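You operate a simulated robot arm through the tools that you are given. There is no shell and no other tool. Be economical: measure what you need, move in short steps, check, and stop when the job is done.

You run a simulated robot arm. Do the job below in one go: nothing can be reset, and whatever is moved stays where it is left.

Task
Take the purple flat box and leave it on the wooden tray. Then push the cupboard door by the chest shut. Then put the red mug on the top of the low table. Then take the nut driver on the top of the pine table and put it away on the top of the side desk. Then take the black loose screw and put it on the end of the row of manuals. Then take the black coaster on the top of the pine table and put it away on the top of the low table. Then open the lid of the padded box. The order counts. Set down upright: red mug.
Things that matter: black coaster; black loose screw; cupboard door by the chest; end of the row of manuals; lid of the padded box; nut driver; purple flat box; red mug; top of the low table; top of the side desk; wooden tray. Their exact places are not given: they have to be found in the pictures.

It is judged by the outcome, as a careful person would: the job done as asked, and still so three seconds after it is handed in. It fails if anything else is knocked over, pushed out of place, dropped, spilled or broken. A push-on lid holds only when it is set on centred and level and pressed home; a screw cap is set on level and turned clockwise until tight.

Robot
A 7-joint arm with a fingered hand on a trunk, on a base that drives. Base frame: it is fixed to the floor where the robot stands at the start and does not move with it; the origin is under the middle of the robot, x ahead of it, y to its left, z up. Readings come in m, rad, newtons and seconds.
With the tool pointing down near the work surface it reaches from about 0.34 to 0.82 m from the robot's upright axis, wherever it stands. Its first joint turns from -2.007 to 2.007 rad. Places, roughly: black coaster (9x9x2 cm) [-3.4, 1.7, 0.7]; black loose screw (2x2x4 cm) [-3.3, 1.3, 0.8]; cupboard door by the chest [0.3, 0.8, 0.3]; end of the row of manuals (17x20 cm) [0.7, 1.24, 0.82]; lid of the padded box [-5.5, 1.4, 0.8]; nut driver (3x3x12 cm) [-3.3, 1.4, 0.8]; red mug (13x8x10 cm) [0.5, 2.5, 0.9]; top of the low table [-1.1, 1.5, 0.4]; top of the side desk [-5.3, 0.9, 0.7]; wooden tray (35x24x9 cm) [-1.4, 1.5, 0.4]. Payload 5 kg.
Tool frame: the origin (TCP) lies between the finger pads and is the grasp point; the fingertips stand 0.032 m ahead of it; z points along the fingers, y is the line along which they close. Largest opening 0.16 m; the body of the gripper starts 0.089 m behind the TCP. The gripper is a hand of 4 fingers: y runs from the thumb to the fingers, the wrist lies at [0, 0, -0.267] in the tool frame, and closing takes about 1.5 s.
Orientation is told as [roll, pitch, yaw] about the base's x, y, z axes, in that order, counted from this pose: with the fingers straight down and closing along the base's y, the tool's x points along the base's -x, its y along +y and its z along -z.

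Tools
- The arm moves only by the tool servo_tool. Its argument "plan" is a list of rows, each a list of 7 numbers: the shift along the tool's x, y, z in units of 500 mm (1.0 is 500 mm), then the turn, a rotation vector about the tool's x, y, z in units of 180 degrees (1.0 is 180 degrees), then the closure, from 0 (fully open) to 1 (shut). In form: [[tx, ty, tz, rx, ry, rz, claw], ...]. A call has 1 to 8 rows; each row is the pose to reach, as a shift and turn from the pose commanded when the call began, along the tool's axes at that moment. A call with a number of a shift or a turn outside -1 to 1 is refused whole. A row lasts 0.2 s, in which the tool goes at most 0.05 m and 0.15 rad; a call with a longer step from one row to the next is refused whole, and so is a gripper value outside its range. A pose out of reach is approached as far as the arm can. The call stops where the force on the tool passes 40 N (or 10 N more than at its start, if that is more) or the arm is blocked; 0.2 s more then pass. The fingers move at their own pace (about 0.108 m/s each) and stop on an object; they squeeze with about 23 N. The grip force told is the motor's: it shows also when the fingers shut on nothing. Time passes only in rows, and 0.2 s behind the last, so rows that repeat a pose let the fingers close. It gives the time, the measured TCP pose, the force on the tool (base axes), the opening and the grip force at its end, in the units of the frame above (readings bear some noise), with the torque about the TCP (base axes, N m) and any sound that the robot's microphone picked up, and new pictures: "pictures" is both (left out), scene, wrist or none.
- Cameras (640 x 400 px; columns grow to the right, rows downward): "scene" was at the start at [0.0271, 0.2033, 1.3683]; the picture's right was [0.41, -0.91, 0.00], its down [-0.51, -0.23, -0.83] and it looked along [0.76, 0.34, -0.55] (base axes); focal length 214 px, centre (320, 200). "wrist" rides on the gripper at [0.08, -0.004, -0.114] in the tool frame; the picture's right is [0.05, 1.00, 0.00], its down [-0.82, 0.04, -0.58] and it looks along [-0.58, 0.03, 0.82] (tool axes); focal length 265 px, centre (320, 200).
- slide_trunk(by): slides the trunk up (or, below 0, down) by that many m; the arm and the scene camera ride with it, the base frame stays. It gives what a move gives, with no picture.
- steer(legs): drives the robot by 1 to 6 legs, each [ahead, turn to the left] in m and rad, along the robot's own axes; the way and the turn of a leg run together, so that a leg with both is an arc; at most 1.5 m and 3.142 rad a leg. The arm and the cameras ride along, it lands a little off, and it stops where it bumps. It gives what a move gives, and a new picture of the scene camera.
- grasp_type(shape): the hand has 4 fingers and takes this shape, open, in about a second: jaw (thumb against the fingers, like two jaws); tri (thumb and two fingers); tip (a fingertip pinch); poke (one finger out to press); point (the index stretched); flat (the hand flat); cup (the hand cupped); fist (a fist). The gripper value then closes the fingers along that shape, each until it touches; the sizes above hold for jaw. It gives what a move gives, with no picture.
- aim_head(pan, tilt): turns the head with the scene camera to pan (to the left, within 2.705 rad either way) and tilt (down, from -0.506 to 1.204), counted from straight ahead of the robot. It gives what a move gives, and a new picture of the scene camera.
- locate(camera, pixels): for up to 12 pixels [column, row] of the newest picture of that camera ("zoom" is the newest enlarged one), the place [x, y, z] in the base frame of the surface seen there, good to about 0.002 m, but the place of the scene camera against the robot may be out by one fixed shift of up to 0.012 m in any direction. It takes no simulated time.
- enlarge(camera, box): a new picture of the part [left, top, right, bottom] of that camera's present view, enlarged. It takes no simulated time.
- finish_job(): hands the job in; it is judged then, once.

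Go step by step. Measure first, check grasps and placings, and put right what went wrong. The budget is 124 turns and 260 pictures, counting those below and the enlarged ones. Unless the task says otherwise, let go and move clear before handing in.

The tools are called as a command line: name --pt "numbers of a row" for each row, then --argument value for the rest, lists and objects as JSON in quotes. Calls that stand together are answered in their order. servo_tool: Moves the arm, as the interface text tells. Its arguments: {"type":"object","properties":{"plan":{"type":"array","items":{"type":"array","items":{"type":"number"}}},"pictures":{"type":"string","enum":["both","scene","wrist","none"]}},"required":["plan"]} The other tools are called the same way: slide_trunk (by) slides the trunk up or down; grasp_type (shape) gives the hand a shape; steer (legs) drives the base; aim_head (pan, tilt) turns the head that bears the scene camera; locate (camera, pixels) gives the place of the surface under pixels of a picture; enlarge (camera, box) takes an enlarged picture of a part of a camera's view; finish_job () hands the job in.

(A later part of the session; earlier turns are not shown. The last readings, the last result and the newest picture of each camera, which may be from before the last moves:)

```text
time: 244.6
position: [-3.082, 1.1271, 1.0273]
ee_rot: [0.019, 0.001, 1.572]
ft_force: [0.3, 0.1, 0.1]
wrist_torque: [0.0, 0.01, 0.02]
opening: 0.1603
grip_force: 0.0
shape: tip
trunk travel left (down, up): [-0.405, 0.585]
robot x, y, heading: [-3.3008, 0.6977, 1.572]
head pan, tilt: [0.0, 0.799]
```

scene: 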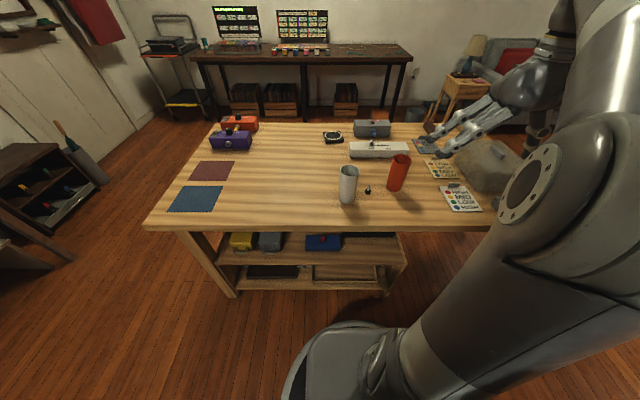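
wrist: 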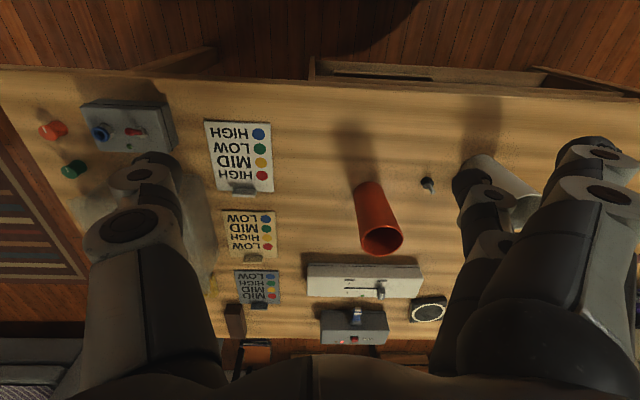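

servo_tool --pt "0 0 0 0 0 0 0.75" --pt "0 0 0 0 0 0 0.75" --pt "0 0 0 0 0 0 0.75" --pt "0 0 0 0 0 0 0.75" --pt "0 0 0 0 0 0 0.75" --pt "0 0 0 0 0 0 0.75"

enlarge --camera "scene" --box '[400, 60, 560, 180]'

locate --camera "scene" --pixels '[[367, 191], [367, 187], [348, 170], [400, 159], [394, 185], [346, 200], [366, 194]]'

locate --camera "wrist" --pixels '[[428, 183], [429, 178], [382, 240], [495, 165], [362, 240], [403, 240], [382, 228], [382, 254]]'

```text
time: 246.0
position: [-3.0807, 1.1268, 1.0268]
ee_rot: [0.018, 0.0, 1.573]
ft_force: [-1.1, 0.8, 0.0]
wrist_torque: [0.01, 0.01, 0.02]
opening: 0.0408
grip_force: 0.0
shape: tip
trunk travel left (down, up): [-0.405, 0.585]
robot x, y, heading: [-3.3019, 0.6985, 1.578]
head pan, tilt: [0.0, 0.799]
```

scene: 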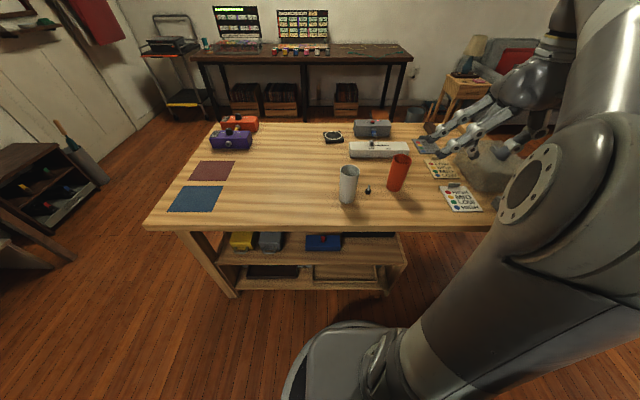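
wrist: 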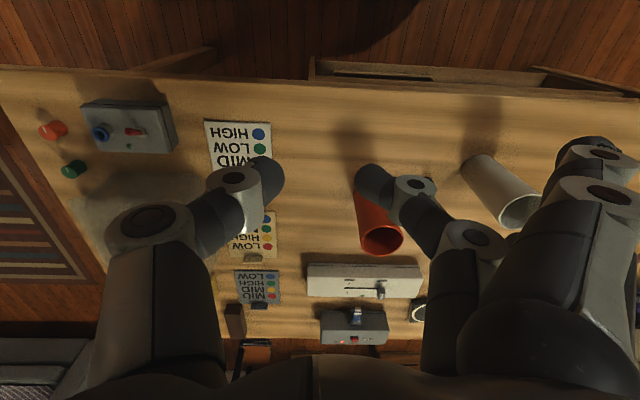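

```text
3.33 times, centred on (480, 120) of scene
```

zoom: 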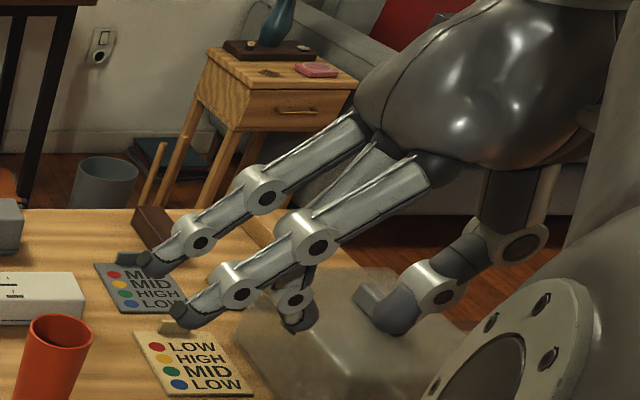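

```text
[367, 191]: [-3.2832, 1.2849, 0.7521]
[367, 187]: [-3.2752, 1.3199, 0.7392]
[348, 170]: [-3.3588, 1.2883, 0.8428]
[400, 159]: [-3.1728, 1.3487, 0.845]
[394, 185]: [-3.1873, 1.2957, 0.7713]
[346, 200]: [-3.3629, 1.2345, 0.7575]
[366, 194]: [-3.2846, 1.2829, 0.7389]
```

```text
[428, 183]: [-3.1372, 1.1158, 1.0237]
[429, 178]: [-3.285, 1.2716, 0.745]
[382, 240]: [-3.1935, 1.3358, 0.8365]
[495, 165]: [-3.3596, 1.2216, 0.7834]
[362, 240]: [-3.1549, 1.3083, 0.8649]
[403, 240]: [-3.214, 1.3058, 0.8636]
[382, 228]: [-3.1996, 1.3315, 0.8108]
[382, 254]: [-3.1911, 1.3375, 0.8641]
```

In "tip" one finger pinches against the thumb and the others stay splayed. I'll yaw so the fingers point north, clear of both cups, and move above the screw (-3.283, 1.283).

servo_tool --pt "-0.045 0.057 0 0 0 0.045 0.75" --pt "-0.09 0.114 0 0 0 0.09 0.75" --pt "-0.134 0.172 0 0 0 0.135 0.75" --pt "-0.178 0.23 0 0 0 0.18 0.75" --pt "-0.223 0.287 0 0 0 0.225 0.75" --pt "-0.267 0.344 0 0 0 0.27 0.75" --pt "-0.312 0.402 0 0 0 0.315 0.75" --pt "-0.312 0.402 0 0 0 0.36 0.75" --pictures "none"

servo_tool --pt "0 0 0 0 0 0.047 0.75" --pt "0 0 0 0 0 0.094 0.75" --pt "0 0 0 0 0 0.141 0.75" --pt "0 0 0 0 0 0.141 0.75"

```text
time: 247.8
position: [-3.2833, 1.2831, 1.0318]
ee_rot: [0.007, 0.017, 0.44]
ft_force: [0.8, -0.5, 0.1]
wrist_torque: [-0.08, 0.02, -0.02]
opening: 0.0402
grip_force: 0.1
shape: tip
trunk travel left (down, up): [-0.405, 0.585]
robot x, y, heading: [-3.298, 0.6971, 1.571]
head pan, tilt: [0.0, 0.799]
```

```text
time: 248.8
position: [-3.282, 1.2831, 1.0316]
ee_rot: [0.001, 0.018, -0.005]
ft_force: [-0.6, -0.3, 0.5]
wrist_torque: [-0.01, -0.01, 0.0]
opening: 0.0404
grip_force: 0.0
shape: tip
trunk travel left (down, up): [-0.405, 0.585]
robot x, y, heading: [-3.3047, 0.6939, 1.573]
head pan, tilt: [0.0, 0.799]
```

scene: 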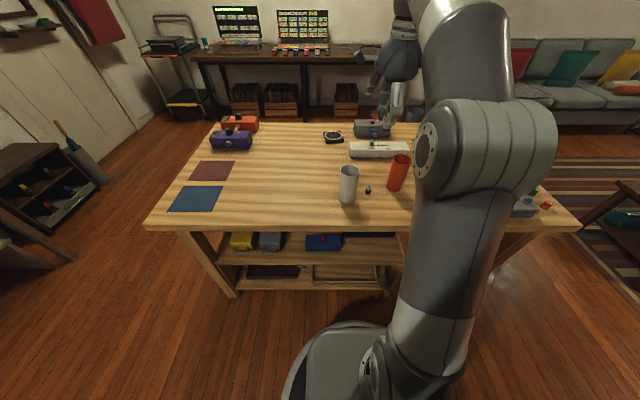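
wrist: 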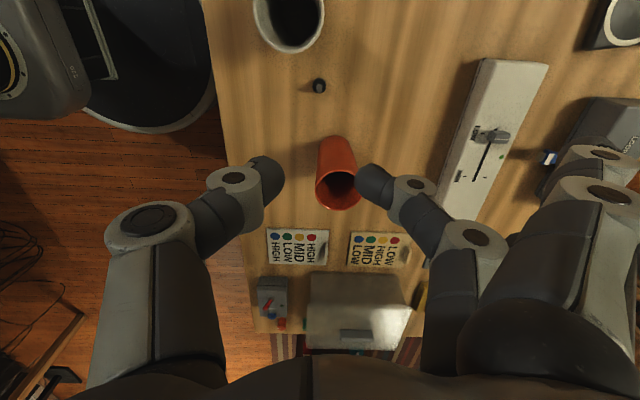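

locate --camera "wrist" --pixels '[[319, 90], [319, 83], [315, 87], [323, 87], [322, 20], [290, 48], [320, 165], [337, 205], [330, 140]]'

enlarge --camera "wrist" --box '[270, 40, 370, 130]'

```text
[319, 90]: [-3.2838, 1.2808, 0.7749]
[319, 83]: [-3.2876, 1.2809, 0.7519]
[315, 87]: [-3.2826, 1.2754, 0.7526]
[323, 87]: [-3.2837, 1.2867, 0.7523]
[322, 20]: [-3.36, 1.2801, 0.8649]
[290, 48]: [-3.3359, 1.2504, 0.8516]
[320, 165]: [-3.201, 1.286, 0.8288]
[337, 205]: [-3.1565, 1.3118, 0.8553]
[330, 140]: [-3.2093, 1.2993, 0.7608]
```

```text
4.44 times, centred on (320, 85) of wrist
```

zoom: 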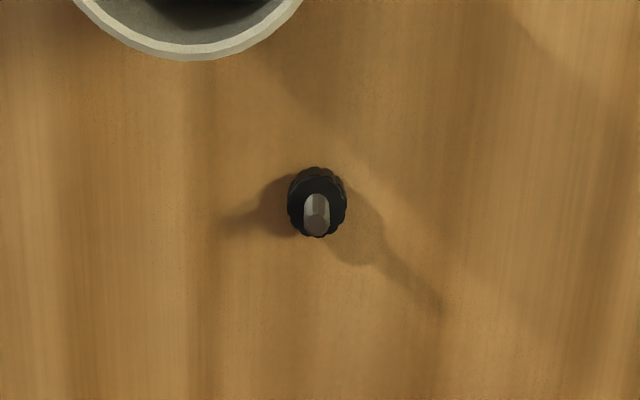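

servo_tool --pt "0.002 -0.003 0.08 0 0 0 0.75" --pt "0.002 -0.003 0.16 0 0 0 0.75" --pt "0.002 -0.003 0.24 0 0 0 0.75" --pt "0.002 -0.003 0.32 0 0 0 0.75" --pt "0.002 -0.003 0.4 0 0 0 0.75" --pt "0.002 -0.003 0.45 0 0 0 0.75" --pt "0.002 -0.003 0.45 0 0 0 0.75"

enlarge --camera "scene" --box '[310, 80, 470, 230]'

```text
time: 250.4
position: [-3.2885, 1.2803, 0.8046]
ee_rot: [0.002, 0.02, -0.002]
ft_force: [0.5, 0.3, -0.6]
wrist_torque: [0.04, -0.01, -0.01]
opening: 0.0405
grip_force: 0.1
shape: tip
trunk travel left (down, up): [-0.405, 0.585]
robot x, y, heading: [-3.3019, 0.6983, 1.573]
head pan, tilt: [0.0, 0.799]
```

scene: 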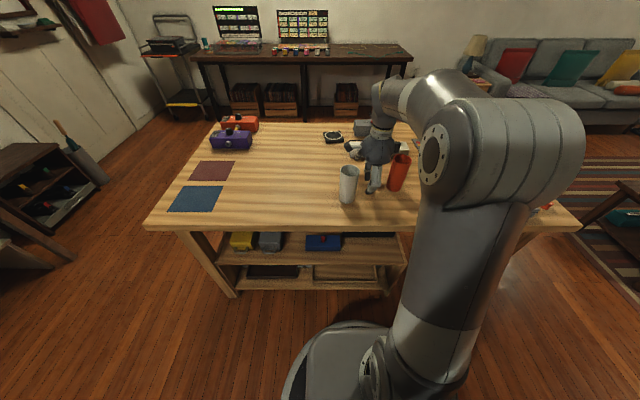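
wrist: 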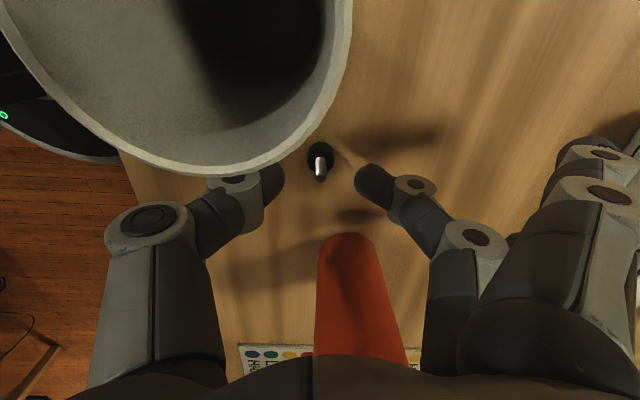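

```text
2.67 times, centred on (390, 155) of scene
```

zoom: 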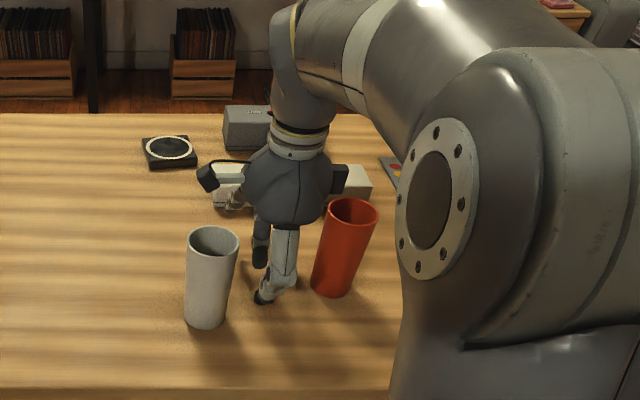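

locate --camera "wrist" --pixels '[[321, 172], [320, 165], [321, 178], [313, 150], [348, 60], [345, 238], [266, 180], [366, 172]]'

```text
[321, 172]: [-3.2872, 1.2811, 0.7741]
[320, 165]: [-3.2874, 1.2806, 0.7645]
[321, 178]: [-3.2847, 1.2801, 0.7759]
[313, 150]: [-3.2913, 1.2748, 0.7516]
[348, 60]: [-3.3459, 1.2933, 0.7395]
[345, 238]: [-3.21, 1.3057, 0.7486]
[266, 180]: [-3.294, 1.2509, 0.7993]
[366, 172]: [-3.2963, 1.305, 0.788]
```

servo_tool --pt "-0.004 0.002 0.02 0 0 0 0.75" --pt "-0.004 0.002 0.044 0 0 0 0.75" --pt "-0.004 0.002 0.044 0 0 0 1" --pt "-0.004 0.002 0.044 0 0 0 1" --pt "-0.004 0.002 0.044 0 0 0 1" --pt "-0.004 0.002 0.044 0 0 0 1" --pictures "wrist"

```text
time: 251.8
position: [-3.2872, 1.2807, 0.7846]
ee_rot: [0.001, 0.02, -0.003]
ft_force: [0.0, 0.4, -0.1]
wrist_torque: [-0.02, -0.01, 0.02]
opening: 0.0019
grip_force: 23.0
shape: tip
trunk travel left (down, up): [-0.405, 0.585]
robot x, y, heading: [-3.3006, 0.7002, 1.568]
head pan, tilt: [0.0, 0.799]
```

wrist: 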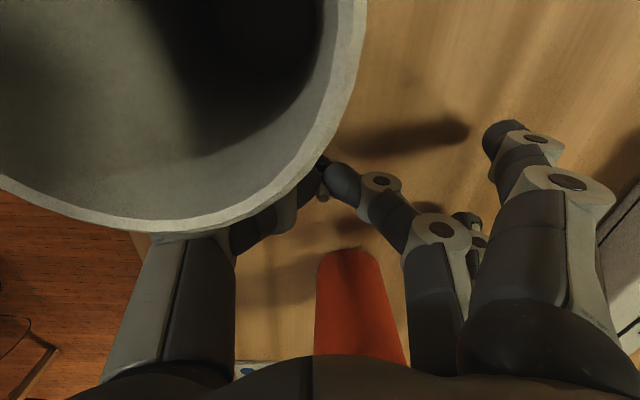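

servo_tool --pt "0 0 -0.03 0 0 0 1" --pt "0 0 -0.1 0 0 0 1" --pt "0 0 -0.18 0 0 0 1" --pt "0 0 -0.26 0 0 0 1" --pt "0 0 -0.34 0 0 0 1" --pt "0 0 -0.4 0 0 0 1" --pictures "both"

enlarge --camera "wrist" --box '[250, 100, 410, 230]'

```text
time: 253.2
position: [-3.2835, 1.2813, 0.9851]
ee_rot: [0.003, 0.018, -0.002]
ft_force: [0.7, 0.3, -0.1]
wrist_torque: [0.0, 0.01, -0.04]
opening: 0.0024
grip_force: 23.3
shape: tip
trunk travel left (down, up): [-0.405, 0.585]
robot x, y, heading: [-3.3009, 0.6994, 1.575]
head pan, tilt: [0.0, 0.799]
```

scene: 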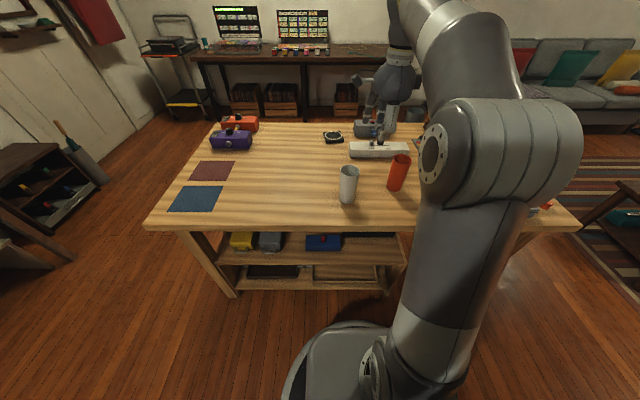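
wrist: 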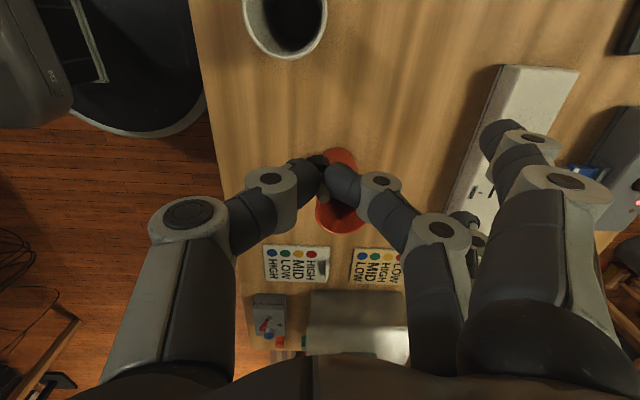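

```text
3.08 times, centred on (330, 165) of wrist
```

zoom: 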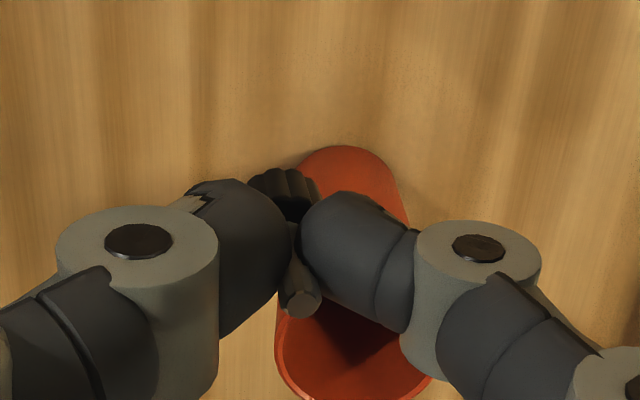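

The screw is pinched (its shaft and head show between the fingertips). Retract, undo the yaw, and drive to the bookcase.

servo_tool --pt "0 -0.035 -0.03 0 0 -0.045 1" --pt "0 -0.07 -0.06 0 0 -0.09 1" --pt "0 -0.105 -0.09 0 0 -0.135 1" --pt "0 -0.14 -0.12 0 0 -0.18 1" --pt "0 -0.175 -0.12 0 0 -0.225 1" --pt "0 -0.21 -0.12 0 0 -0.27 1" --pt "0 -0.245 -0.12 0 0 -0.315 1" --pt "0 -0.28 -0.12 0 0 -0.36 1" --pictures "none"

servo_tool --pt "0 0 0 0 0 -0.047 1" --pt "0 0 0 0 0 -0.094 1" --pt "0 0 0 0 0 -0.14 1" --pictures "none"

steer --legs '[[0, -1.573], [1.45, 0], [1.45, 0], [0, 1.12], [0.577, 0], [0, -1.12]]'

aim_head --pan 0.0 --tilt 0.5

```text
time: 255.0
position: [-3.2826, 1.1412, 1.0452]
ee_rot: [0.016, 0.008, 1.133]
ft_force: [0.3, 0.0, -1.1]
wrist_torque: [0.01, -0.01, 0.02]
opening: 0.002
grip_force: 22.9
shape: tip
trunk travel left (down, up): [-0.405, 0.585]
robot x, y, heading: [-3.2988, 0.7008, 1.572]
head pan, tilt: [0.0, 0.799]
```

```text
time: 255.8
position: [-3.2822, 1.1421, 1.0441]
ee_rot: [0.02, -0.001, 1.571]
ft_force: [-0.3, -0.4, -0.5]
wrist_torque: [0.07, -0.01, -0.03]
opening: 0.0021
grip_force: 23.0
shape: tip
trunk travel left (down, up): [-0.405, 0.585]
robot x, y, heading: [-3.3002, 0.6944, 1.57]
head pan, tilt: [0.0, 0.799]
```

```text
time: 282.1
position: [0.2868, 1.2203, 1.0449]
ee_rot: [0.019, 0.0, 0.007]
ft_force: [0.2, -0.4, 0.5]
wrist_torque: [-0.04, 0.01, 0.0]
opening: 0.0018
grip_force: 22.8
shape: tip
trunk travel left (down, up): [-0.405, 0.585]
robot x, y, heading: [-0.1596, 1.2308, 0.011]
head pan, tilt: [0.0, 0.799]
```

scene: 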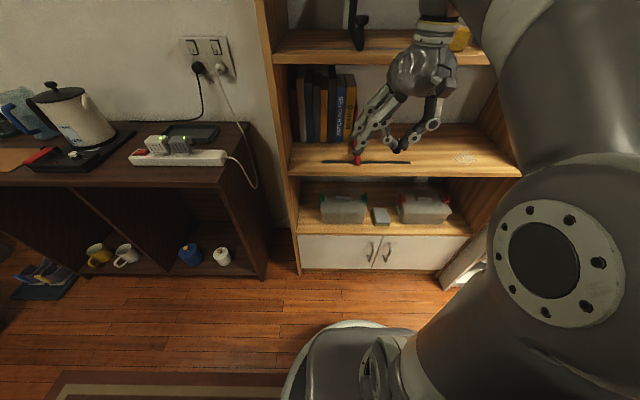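

```text
time: 282.9
position: [0.2855, 1.2183, 1.0443]
ee_rot: [0.018, 0.0, 0.007]
ft_force: [0.3, 0.0, -0.9]
wrist_torque: [0.01, 0.01, 0.03]
opening: 0.0018
grip_force: 22.6
shape: tip
trunk travel left (down, up): [-0.405, 0.585]
robot x, y, heading: [-0.159, 1.2337, 0.012]
head pan, tilt: [0.0, 0.499]
```

scene: 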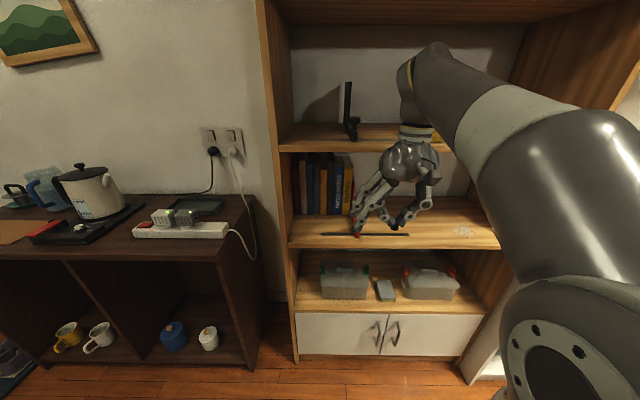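

enlarge --camera "scene" --box '[270, 120, 510, 270]'

locate --camera "scene" --pixels '[[380, 220], [395, 215], [440, 215], [345, 210], [356, 233], [320, 234], [405, 234], [300, 245], [450, 150], [350, 145], [340, 180], [380, 200]]'

```text
2.67 times, centred on (390, 195) of scene
```

zoom: 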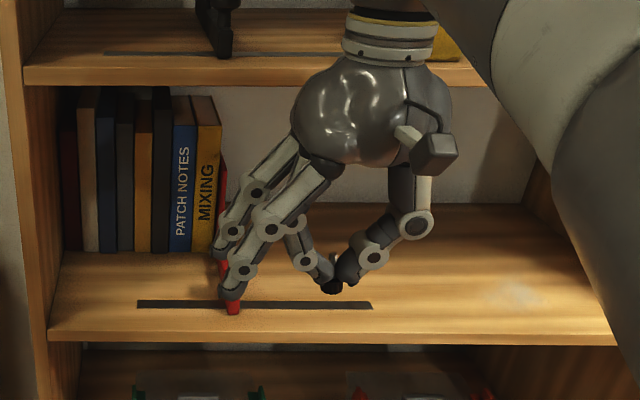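

```text
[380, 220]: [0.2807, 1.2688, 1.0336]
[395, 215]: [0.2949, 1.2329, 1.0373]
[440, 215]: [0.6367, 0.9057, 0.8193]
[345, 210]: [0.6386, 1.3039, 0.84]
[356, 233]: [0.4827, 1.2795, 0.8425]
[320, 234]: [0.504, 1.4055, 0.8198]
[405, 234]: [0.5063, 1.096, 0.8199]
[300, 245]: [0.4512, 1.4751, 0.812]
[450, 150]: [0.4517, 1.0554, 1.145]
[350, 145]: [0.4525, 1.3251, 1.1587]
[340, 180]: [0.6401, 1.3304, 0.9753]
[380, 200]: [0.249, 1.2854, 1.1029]
```

Shelf top z≈0.82, books end at y≈1.30 with a red bookend near y 1.28. I'll tilt the hand 60° forward while keeping right of the bookend, then look.

servo_tool --pt "-0.03 -0.03 0.022 0 -0.042 0 1" --pt "-0.06 -0.06 0.045 0 -0.084 0 1" --pt "-0.09 -0.09 0.067 0 -0.125 0 1" --pt "-0.12 -0.12 0.09 0 -0.167 0 1" --pt "-0.16 -0.15 0.112 0 -0.208 0 1" --pt "-0.2 -0.18 0.135 0 -0.25 0 1" --pt "-0.24 -0.21 0.157 0 -0.292 0 1" --pt "-0.28 -0.24 0.18 0 -0.333 0 1"

enlarge --camera "scene" --box '[270, 120, 510, 270]'

```text
time: 284.9
position: [0.4385, 1.1079, 0.9059]
ee_rot: [0.008, -0.967, 0.008]
ft_force: [0.2, -0.2, 0.1]
wrist_torque: [0.0, 0.02, -0.03]
opening: 0.0013
grip_force: 23.0
shape: tip
trunk travel left (down, up): [-0.405, 0.585]
robot x, y, heading: [-0.1581, 1.233, 0.012]
head pan, tilt: [0.0, 0.499]
stopped in row 8: the arm was blocked; the commanded pose is now the measured one
```

scene: 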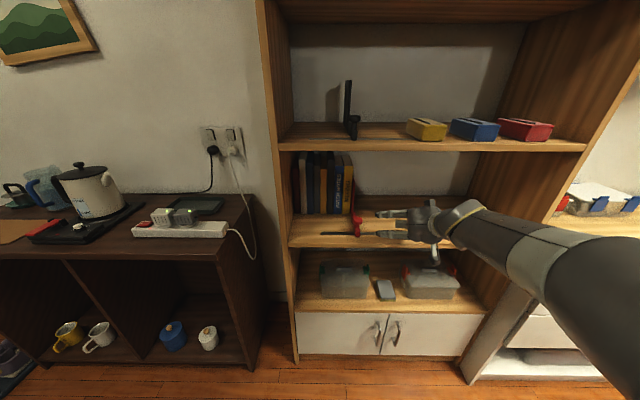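
wrist: 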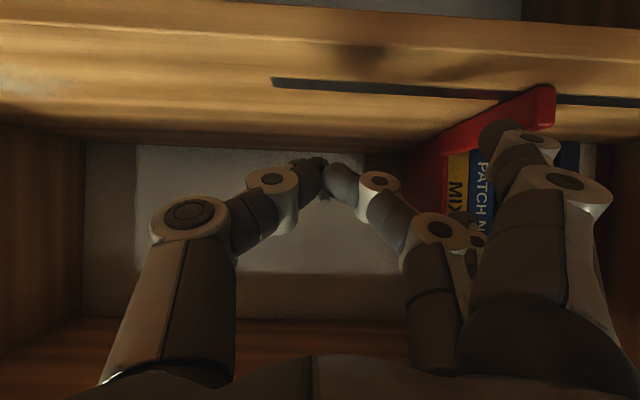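

```text
2.67 times, centred on (390, 195) of scene
```

zoom: 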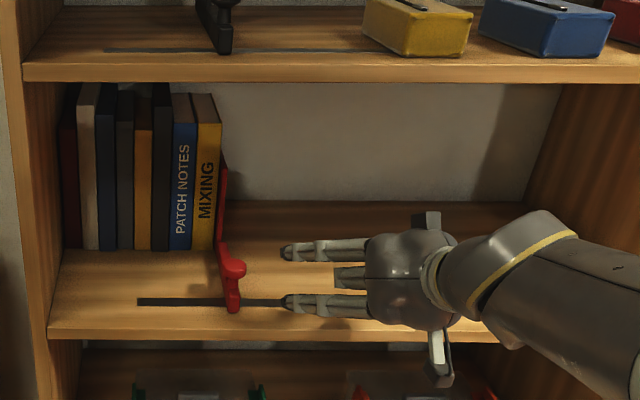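

locate --camera "wrist" --pixels '[[545, 95], [420, 170], [470, 125], [445, 170], [330, 130], [320, 80], [330, 40], [318, 160], [520, 110], [400, 130]]'

locate --camera "zoom" --pixels '[[235, 270], [225, 235], [225, 190], [240, 240], [290, 230], [285, 250], [290, 305], [270, 220]]'

```text
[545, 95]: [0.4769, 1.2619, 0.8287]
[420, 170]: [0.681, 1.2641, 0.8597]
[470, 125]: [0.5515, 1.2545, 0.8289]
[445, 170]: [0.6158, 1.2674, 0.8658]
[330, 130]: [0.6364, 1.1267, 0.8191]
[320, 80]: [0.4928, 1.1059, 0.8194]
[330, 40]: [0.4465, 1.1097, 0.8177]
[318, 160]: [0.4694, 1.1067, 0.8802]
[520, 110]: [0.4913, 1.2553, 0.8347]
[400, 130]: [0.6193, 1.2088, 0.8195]
```

```text
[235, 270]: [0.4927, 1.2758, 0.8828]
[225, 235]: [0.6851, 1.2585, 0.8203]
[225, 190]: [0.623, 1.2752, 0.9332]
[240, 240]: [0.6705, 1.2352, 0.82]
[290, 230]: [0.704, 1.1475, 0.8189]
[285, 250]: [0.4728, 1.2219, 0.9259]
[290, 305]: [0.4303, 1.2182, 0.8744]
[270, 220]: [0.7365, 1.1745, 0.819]
```

The outer splayed fingers reach 11 cm left of the pinch, so they'd hit the bookend (face y≈1.26). I'll roll the hand about its axis to bring those fingers up/right.

servo_tool --pt "0 -0.02 0 0 0 0.046 1" --pt "0 -0.04 0 0 0 0.092 1" --pt "0 -0.04 0 0 0 0.138 1" --pt "0 -0.04 0 0 0 0.184 1" --pt "0 -0.04 0 0 0 0.23 1" --pt "0 -0.04 0 0 0 0.276 1" --pt "0 -0.04 0 0 0 0.322 1" --pt "0 -0.04 0 0 0 0.368 1"

```text
time: 286.7
position: [0.4397, 1.0867, 0.9129]
ee_rot: [0.931, -0.331, -1.316]
ft_force: [-0.6, 0.4, -0.3]
wrist_torque: [-0.03, -0.02, 0.04]
opening: 0.0014
grip_force: 23.5
shape: tip
trunk travel left (down, up): [-0.405, 0.585]
robot x, y, heading: [-0.1574, 1.2318, 0.016]
head pan, tilt: [0.0, 0.499]
```

scene: 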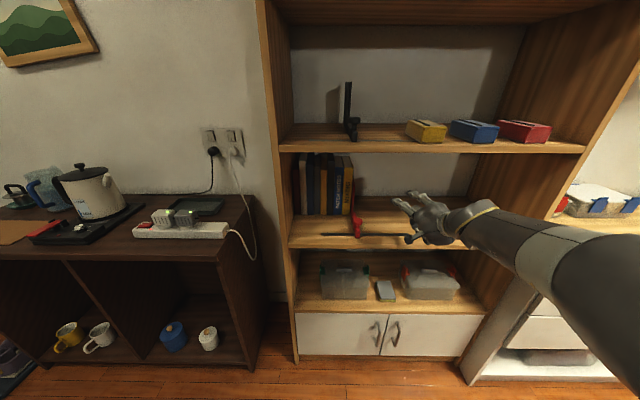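
wrist: 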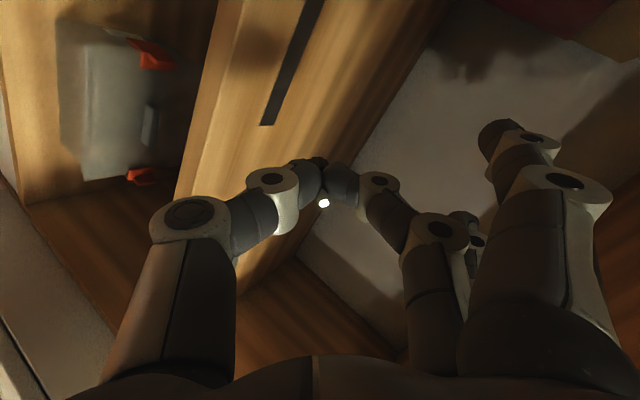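

servo_tool --pt "0 0 0 0 0 0.046 1" --pt "0 0 0 0 0 0.092 1" --pt "0 0 0 0 0 0.138 1" --pt "0 0 0 0 0 0.184 1" --pt "0 0 0 0 0 0.23 1" --pt "0 0 0 0 0 0.276 1" --pt "0 0 0 0 0 0.322 1" --pt "0 0 0 0 0 0.368 1"

```text
time: 288.5
position: [0.4375, 1.0872, 0.9142]
ee_rot: [0.819, 0.598, -2.035]
ft_force: [0.3, -0.1, -0.1]
wrist_torque: [-0.06, -0.01, -0.01]
opening: 0.0015
grip_force: 23.6
shape: tip
trunk travel left (down, up): [-0.405, 0.585]
robot x, y, heading: [-0.1547, 1.2334, 0.008]
head pan, tilt: [0.0, 0.499]
```

scene: 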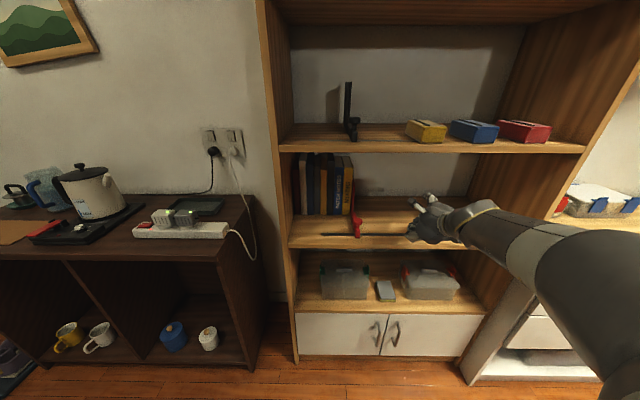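
wrist: 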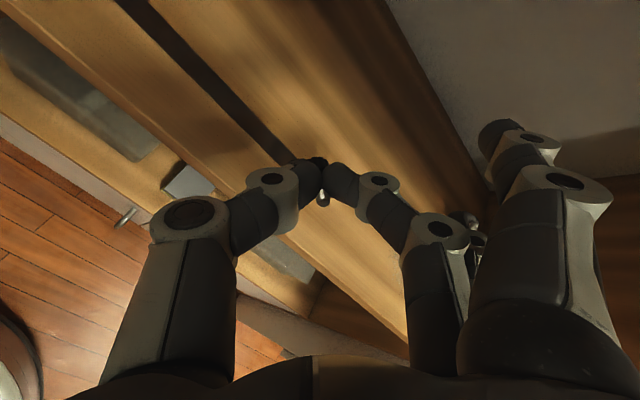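

The roll worked. Now moving in toward (0.64, 1.18), still above the shelf.

servo_tool --pt "0.049 0.007 0.056 0 0 0 1" --pt "0.098 0.015 0.111 0 0 0 1" --pt "0.146 0.022 0.167 0 0 0 1" --pt "0.195 0.029 0.222 0 0 0 1" --pt "0.244 0.037 0.278 0 0 0 1" --pt "0.293 0.044 0.333 0 0 0 1"

enlarge --camera "scene" --box '[270, 120, 510, 270]'

```text
time: 289.9
position: [0.6388, 1.1864, 0.9146]
ee_rot: [0.823, 0.596, -2.036]
ft_force: [-0.2, -0.3, 0.1]
wrist_torque: [0.02, 0.0, 0.03]
opening: 0.001
grip_force: 23.2
shape: tip
trunk travel left (down, up): [-0.405, 0.585]
robot x, y, heading: [-0.158, 1.2346, 0.011]
head pan, tilt: [0.0, 0.499]
```

scene: 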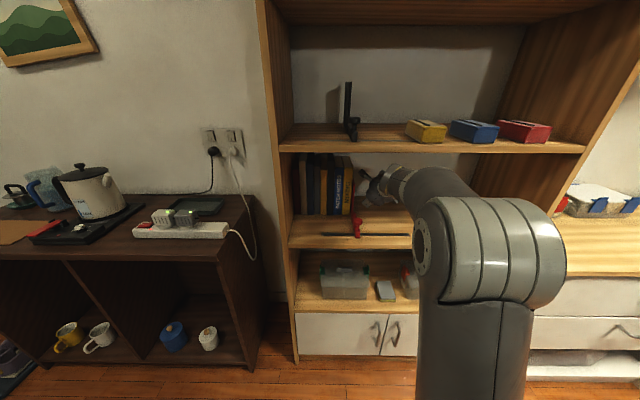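
wrist: 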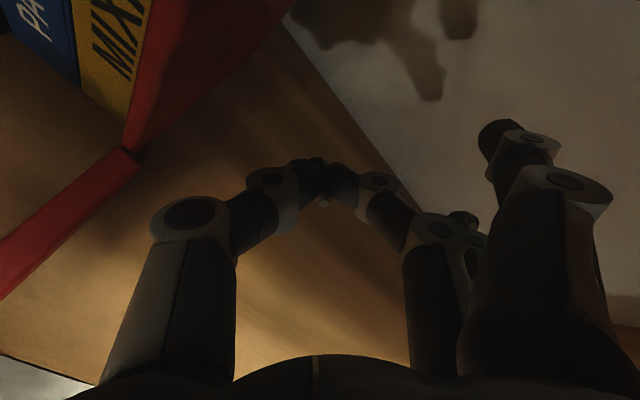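

```text
2.67 times, centred on (390, 195) of scene
```

zoom: 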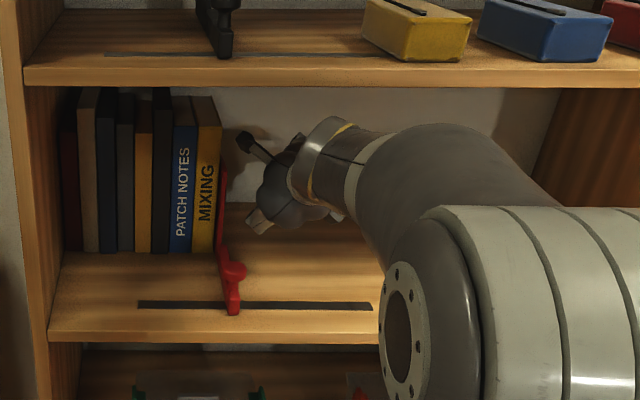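

servo_tool --pt "-0.019 -0.016 0.033 0 0 0 1" --pt "-0.037 -0.031 0.066 0 0 0 1" --pt "-0.05 -0.042 0.088 0 0 0 1" --pt "-0.056 -0.047 0.099 0 0 0 1"

enlarge --camera "wrist" --box '[230, 120, 430, 245]'

```text
time: 290.9
position: [0.6594, 1.1794, 0.8575]
ee_rot: [0.822, 0.598, -2.035]
ft_force: [0.9, 0.2, 0.7]
wrist_torque: [0.03, -0.02, 0.03]
opening: 0.0013
grip_force: 23.4
shape: tip
trunk travel left (down, up): [-0.405, 0.585]
robot x, y, heading: [-0.1592, 1.2351, 0.011]
head pan, tilt: [0.0, 0.499]
```

scene: 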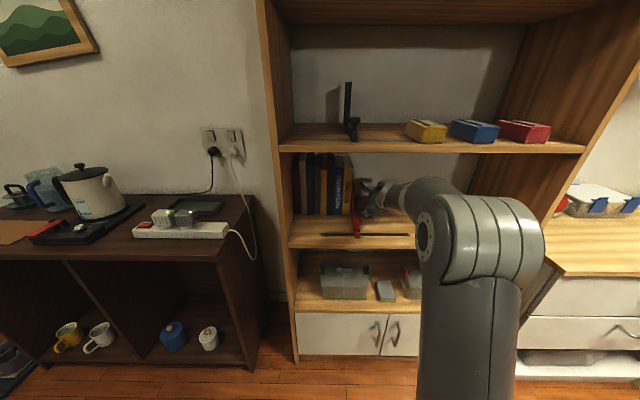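
wrist: 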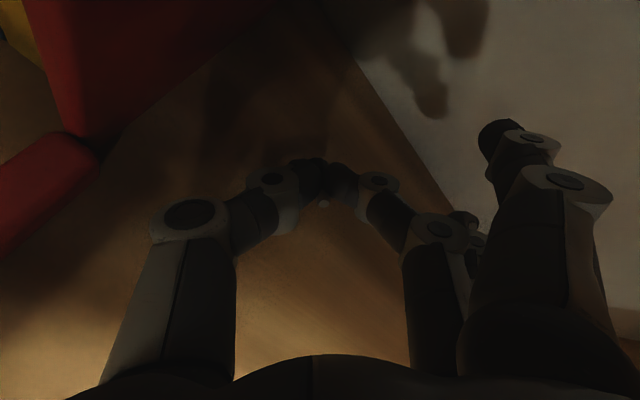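

```text
3.20 times, centred on (330, 182) of wrist
```

zoom: 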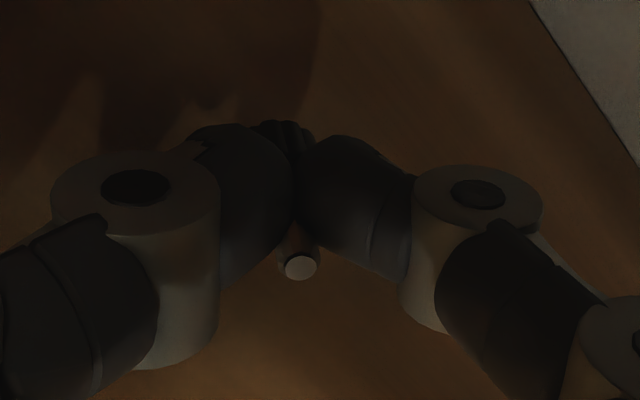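

servo_tool --pt "-0.0033 -0.0036 0.0034 0 0 0 1" --pt "-0.0067 -0.0073 0.0068 0 0 0 1" --pt "-0.01 -0.011 0.0102 0 0 0 1" --pt "-0.0122 -0.0133 0.0125 0 0 0 1" --pictures "none"

```text
time: 291.9
position: [0.6579, 1.179, 0.8521]
ee_rot: [0.831, 0.6, -2.03]
ft_force: [-4.3, 1.4, 30.0]
wrist_torque: [-0.08, -0.74, -0.03]
opening: 0.0032
grip_force: 22.6
shape: tip
trunk travel left (down, up): [-0.405, 0.585]
robot x, y, heading: [-0.1585, 1.2347, 0.014]
head pan, tilt: [0.0, 0.499]
```

Contact with the shelf. Ease off 3 mm and open gently.

servo_tool --pt "0.004 0.0044 -0.0041 0 0 0 1" --pt "0.004 0.0044 -0.0041 0 0 0 0.9" --pt "0.004 0.0044 -0.0041 0 0 0 0.8" --pt "0.004 0.0044 -0.0041 0 0 0 0.7" --pt "0.004 0.0044 -0.0041 0 0 0 0.7" --pt "0.004 0.0044 -0.0041 0 0 0 0.7"

enlarge --camera "wrist" --box '[230, 80, 430, 245]'

```text
time: 293.3
position: [0.6589, 1.178, 0.8515]
ee_rot: [0.823, 0.596, -2.034]
ft_force: [2.9, -7.2, 18.5]
wrist_torque: [0.01, -0.14, -0.06]
opening: 0.0384
grip_force: 0.1
shape: tip
trunk travel left (down, up): [-0.405, 0.585]
robot x, y, heading: [-0.1608, 1.2362, 0.011]
head pan, tilt: [0.0, 0.499]
```

scene: 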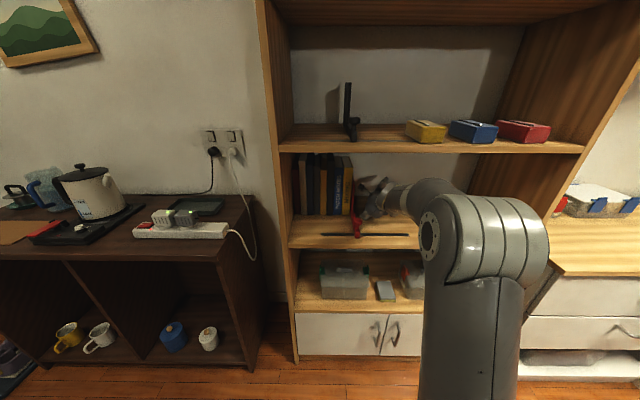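
wrist: 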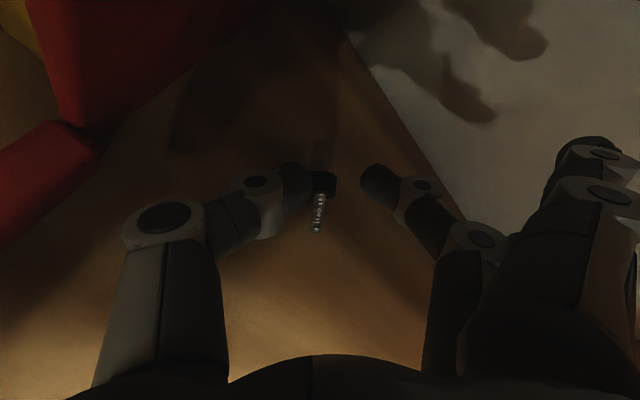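

```text
2.42 times, centred on (330, 162) of wrist
```

zoom: 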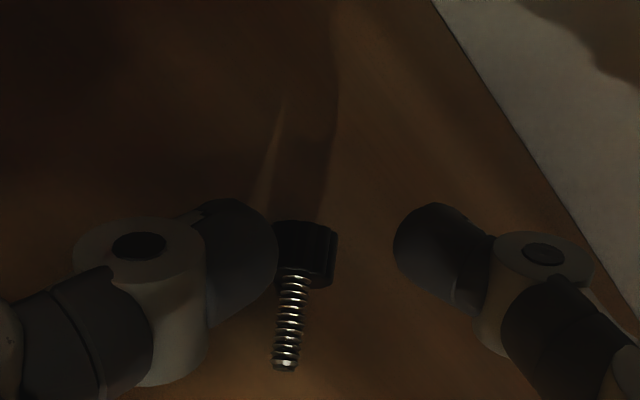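

servo_tool --pt "0.011 0.012 -0.011 0 0 0 0.7" --pt "0.033 0.036 -0.034 0 0 0 0.7" --pt "0.055 0.06 -0.057 0 0 0 0.7" --pt "0.055 0.06 -0.057 0 0 0 0.7"

enlarge --camera "wrist" --box '[200, 80, 440, 245]'

```text
time: 294.3
position: [0.659, 1.1792, 0.8989]
ee_rot: [0.82, 0.597, -2.035]
ft_force: [0.3, 0.0, 0.6]
wrist_torque: [-0.02, 0.0, -0.01]
opening: 0.0474
grip_force: 0.1
shape: tip
trunk travel left (down, up): [-0.405, 0.585]
robot x, y, heading: [-0.1592, 1.2325, 0.009]
head pan, tilt: [0.0, 0.499]
```

scene: 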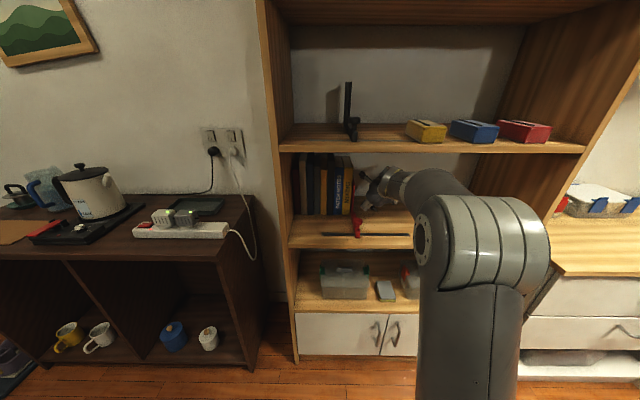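
wrist: 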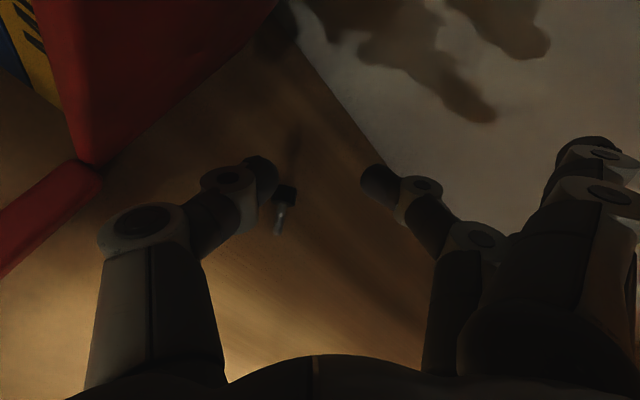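

```text
2.42 times, centred on (320, 162) of wrist
```

zoom: 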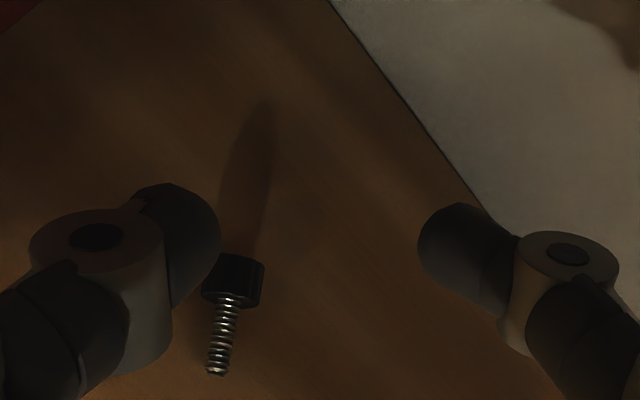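

locate --camera "wrist" --pixels '[[286, 195], [278, 230], [90, 165], [150, 130], [285, 205]]'

```text
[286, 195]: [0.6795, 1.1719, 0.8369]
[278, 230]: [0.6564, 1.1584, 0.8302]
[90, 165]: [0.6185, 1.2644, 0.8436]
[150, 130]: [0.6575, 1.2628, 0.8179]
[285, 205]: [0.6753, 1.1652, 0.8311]
```

The screw lies on the shelf at (0.67,1.166), beside the bookend. Backing the hand out of the shelf.

servo_tool --pt "-0.037 -0.016 -0.064 0 0 0 0.7" --pt "-0.073 -0.031 -0.128 0 0 0 0.7" --pt "-0.11 -0.047 -0.192 0 0 0 0.7" --pt "-0.147 -0.062 -0.257 0 0 0 0.7" --pt "-0.183 -0.078 -0.321 0 0 0 0.7" --pt "-0.22 -0.093 -0.385 0 0 0 0.7"

enlarge --camera "scene" --box '[270, 120, 510, 270]'

```text
time: 295.7
position: [0.44, 1.127, 0.9184]
ee_rot: [0.823, 0.596, -2.033]
ft_force: [0.2, 0.1, -0.6]
wrist_torque: [-0.01, -0.01, 0.01]
opening: 0.0477
grip_force: 0.1
shape: tip
trunk travel left (down, up): [-0.405, 0.585]
robot x, y, heading: [-0.1567, 1.2328, 0.009]
head pan, tilt: [0.0, 0.499]
```

scene: 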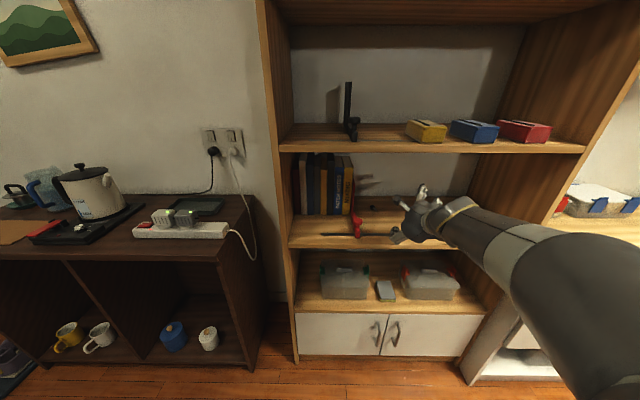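
wrist: 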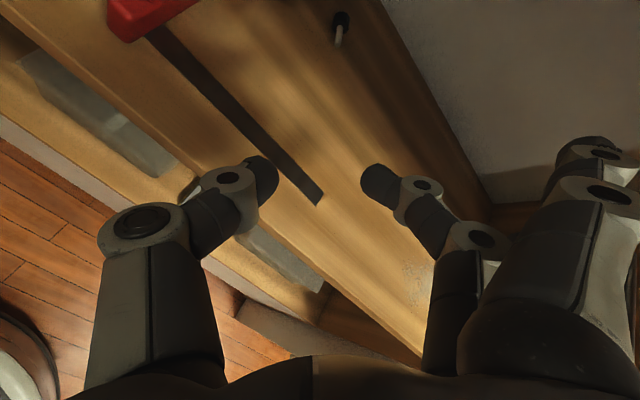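

```text
2.67 times, centred on (390, 195) of scene
```

zoom: 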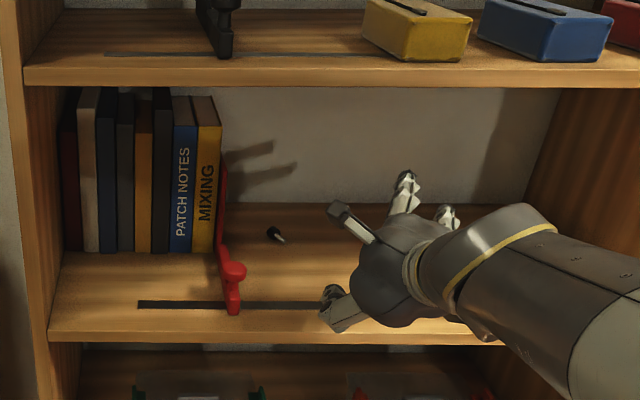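

servo_tool --pt "-0.04 0.034 0 0 0 0 0.7" --pt "-0.074 0.068 0 0 0 -0.046 0.7" --pt "-0.074 0.068 0 0 0 -0.092 0.7" --pt "-0.074 0.068 0 0 0 -0.138 0.7" --pt "-0.074 0.068 0 0 0 -0.184 0.7" --pt "-0.074 0.068 0 0 0 -0.23 0.7" --pt "-0.074 0.068 0 0 0 -0.276 0.7" --pt "-0.074 0.068 0 0 0 -0.322 0.7" --pictures "none"

servo_tool --pt "0 0 0 0 0 -0.047 0.7" --pt "0 0 0 0 0 -0.094 0.7" --pt "0 0 0 0 0 -0.141 0.7" --pt "0 0 0 0 0 -0.188 0.7" --pt "0 0 0 0 0 -0.235 0.7" --pt "0 0 0 0 0 -0.282 0.7" --pt "0 0 0 0 0 -0.329 0.7" --pt "0 0 0 0 0 -0.376 0.7" --pictures "none"

```text
time: 297.5
position: [0.4404, 1.0757, 0.918]
ee_rot: [0.955, -0.219, -1.4]
ft_force: [-0.2, 0.2, 1.0]
wrist_torque: [-0.02, 0.0, 0.0]
opening: 0.0476
grip_force: 0.0
shape: tip
trunk travel left (down, up): [-0.405, 0.585]
robot x, y, heading: [-0.1619, 1.2351, 0.005]
head pan, tilt: [0.0, 0.499]
```

```text
time: 299.3
position: [0.4408, 1.0769, 0.914]
ee_rot: [0.167, -0.953, -0.189]
ft_force: [0.9, 0.3, -0.1]
wrist_torque: [-0.02, -0.02, 0.01]
opening: 0.0476
grip_force: 0.1
shape: tip
trunk travel left (down, up): [-0.405, 0.585]
robot x, y, heading: [-0.1552, 1.2349, 0.012]
head pan, tilt: [0.0, 0.499]
```

servo_tool --pt "0 0 0 0 0 -0.038 0.5" --pictures "none"

servo_tool --pt "-0.001 0 -0.05 0 0.038 0 0.5" --pt "-0.002 0 -0.1 0 0.077 0 0.5" --pt "-0.003 0 -0.15 0 0.115 0 0.5" --pt "-0.004 0 -0.2 0 0.154 0 0.5" --pt "-0.005 0 -0.25 0 0.192 0 0.5" --pt "-0.006 0 -0.3 0 0.23 0 0.5" --pt "-0.006 0 -0.35 0 0.269 0 0.5" --pt "-0.006 0 -0.37 0 0.307 0 0.5" --pictures "none"

grasp_type --shape "jaw"

steer --legs '[[0, -2.02], [0.577, 0], [0, -1.12], [1.45, 0], [1.45, 0]]'

```text
time: 299.7
position: [0.4426, 1.077, 0.9109]
ee_rot: [-0.01, -0.956, 0.022]
ft_force: [-0.5, 0.7, -0.7]
wrist_torque: [-0.01, -0.02, -0.01]
opening: 0.0792
grip_force: 0.0
shape: tip
trunk travel left (down, up): [-0.405, 0.585]
robot x, y, heading: [-0.1614, 1.235, 0.009]
head pan, tilt: [0.0, 0.499]
```

```text
time: 301.5
position: [0.2887, 1.0732, 1.0246]
ee_rot: [0.005, -0.008, 0.013]
ft_force: [-0.7, 0.4, 0.5]
wrist_torque: [0.01, -0.06, 0.01]
opening: 0.0798
grip_force: 0.0
shape: tip
trunk travel left (down, up): [-0.405, 0.585]
robot x, y, heading: [-0.1577, 1.2335, 0.012]
head pan, tilt: [0.0, 0.499]
```

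```text
time: 302.4
position: [0.2891, 1.0733, 1.0246]
ee_rot: [0.005, -0.009, 0.014]
ft_force: [0.0, 0.0, 0.8]
wrist_torque: [-0.01, 0.0, 0.0]
opening: 0.1599
grip_force: 0.0
shape: jaw
trunk travel left (down, up): [-0.405, 0.585]
robot x, y, heading: [-0.1596, 1.2323, 0.007]
head pan, tilt: [0.0, 0.499]
```

```text
time: 326.8
position: [-3.7367, 0.8396, 1.0249]
ee_rot: [0.006, -0.009, -3.124]
ft_force: [0.2, 0.2, 0.3]
wrist_torque: [-0.05, 0.03, 0.0]
opening: 0.16
grip_force: 0.2
shape: jaw
trunk travel left (down, up): [-0.405, 0.585]
robot x, y, heading: [-3.2901, 0.6792, -3.127]
head pan, tilt: [0.0, 0.499]
```

scene: 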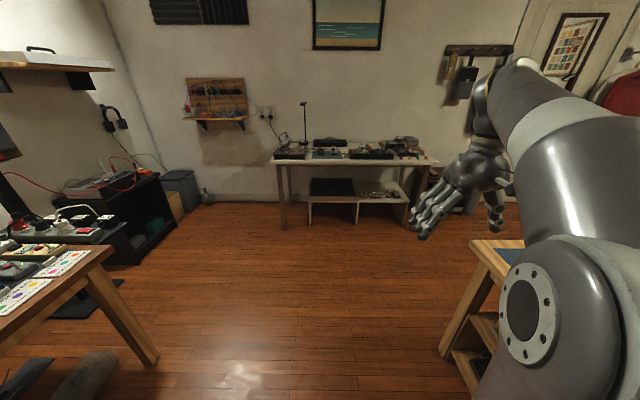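

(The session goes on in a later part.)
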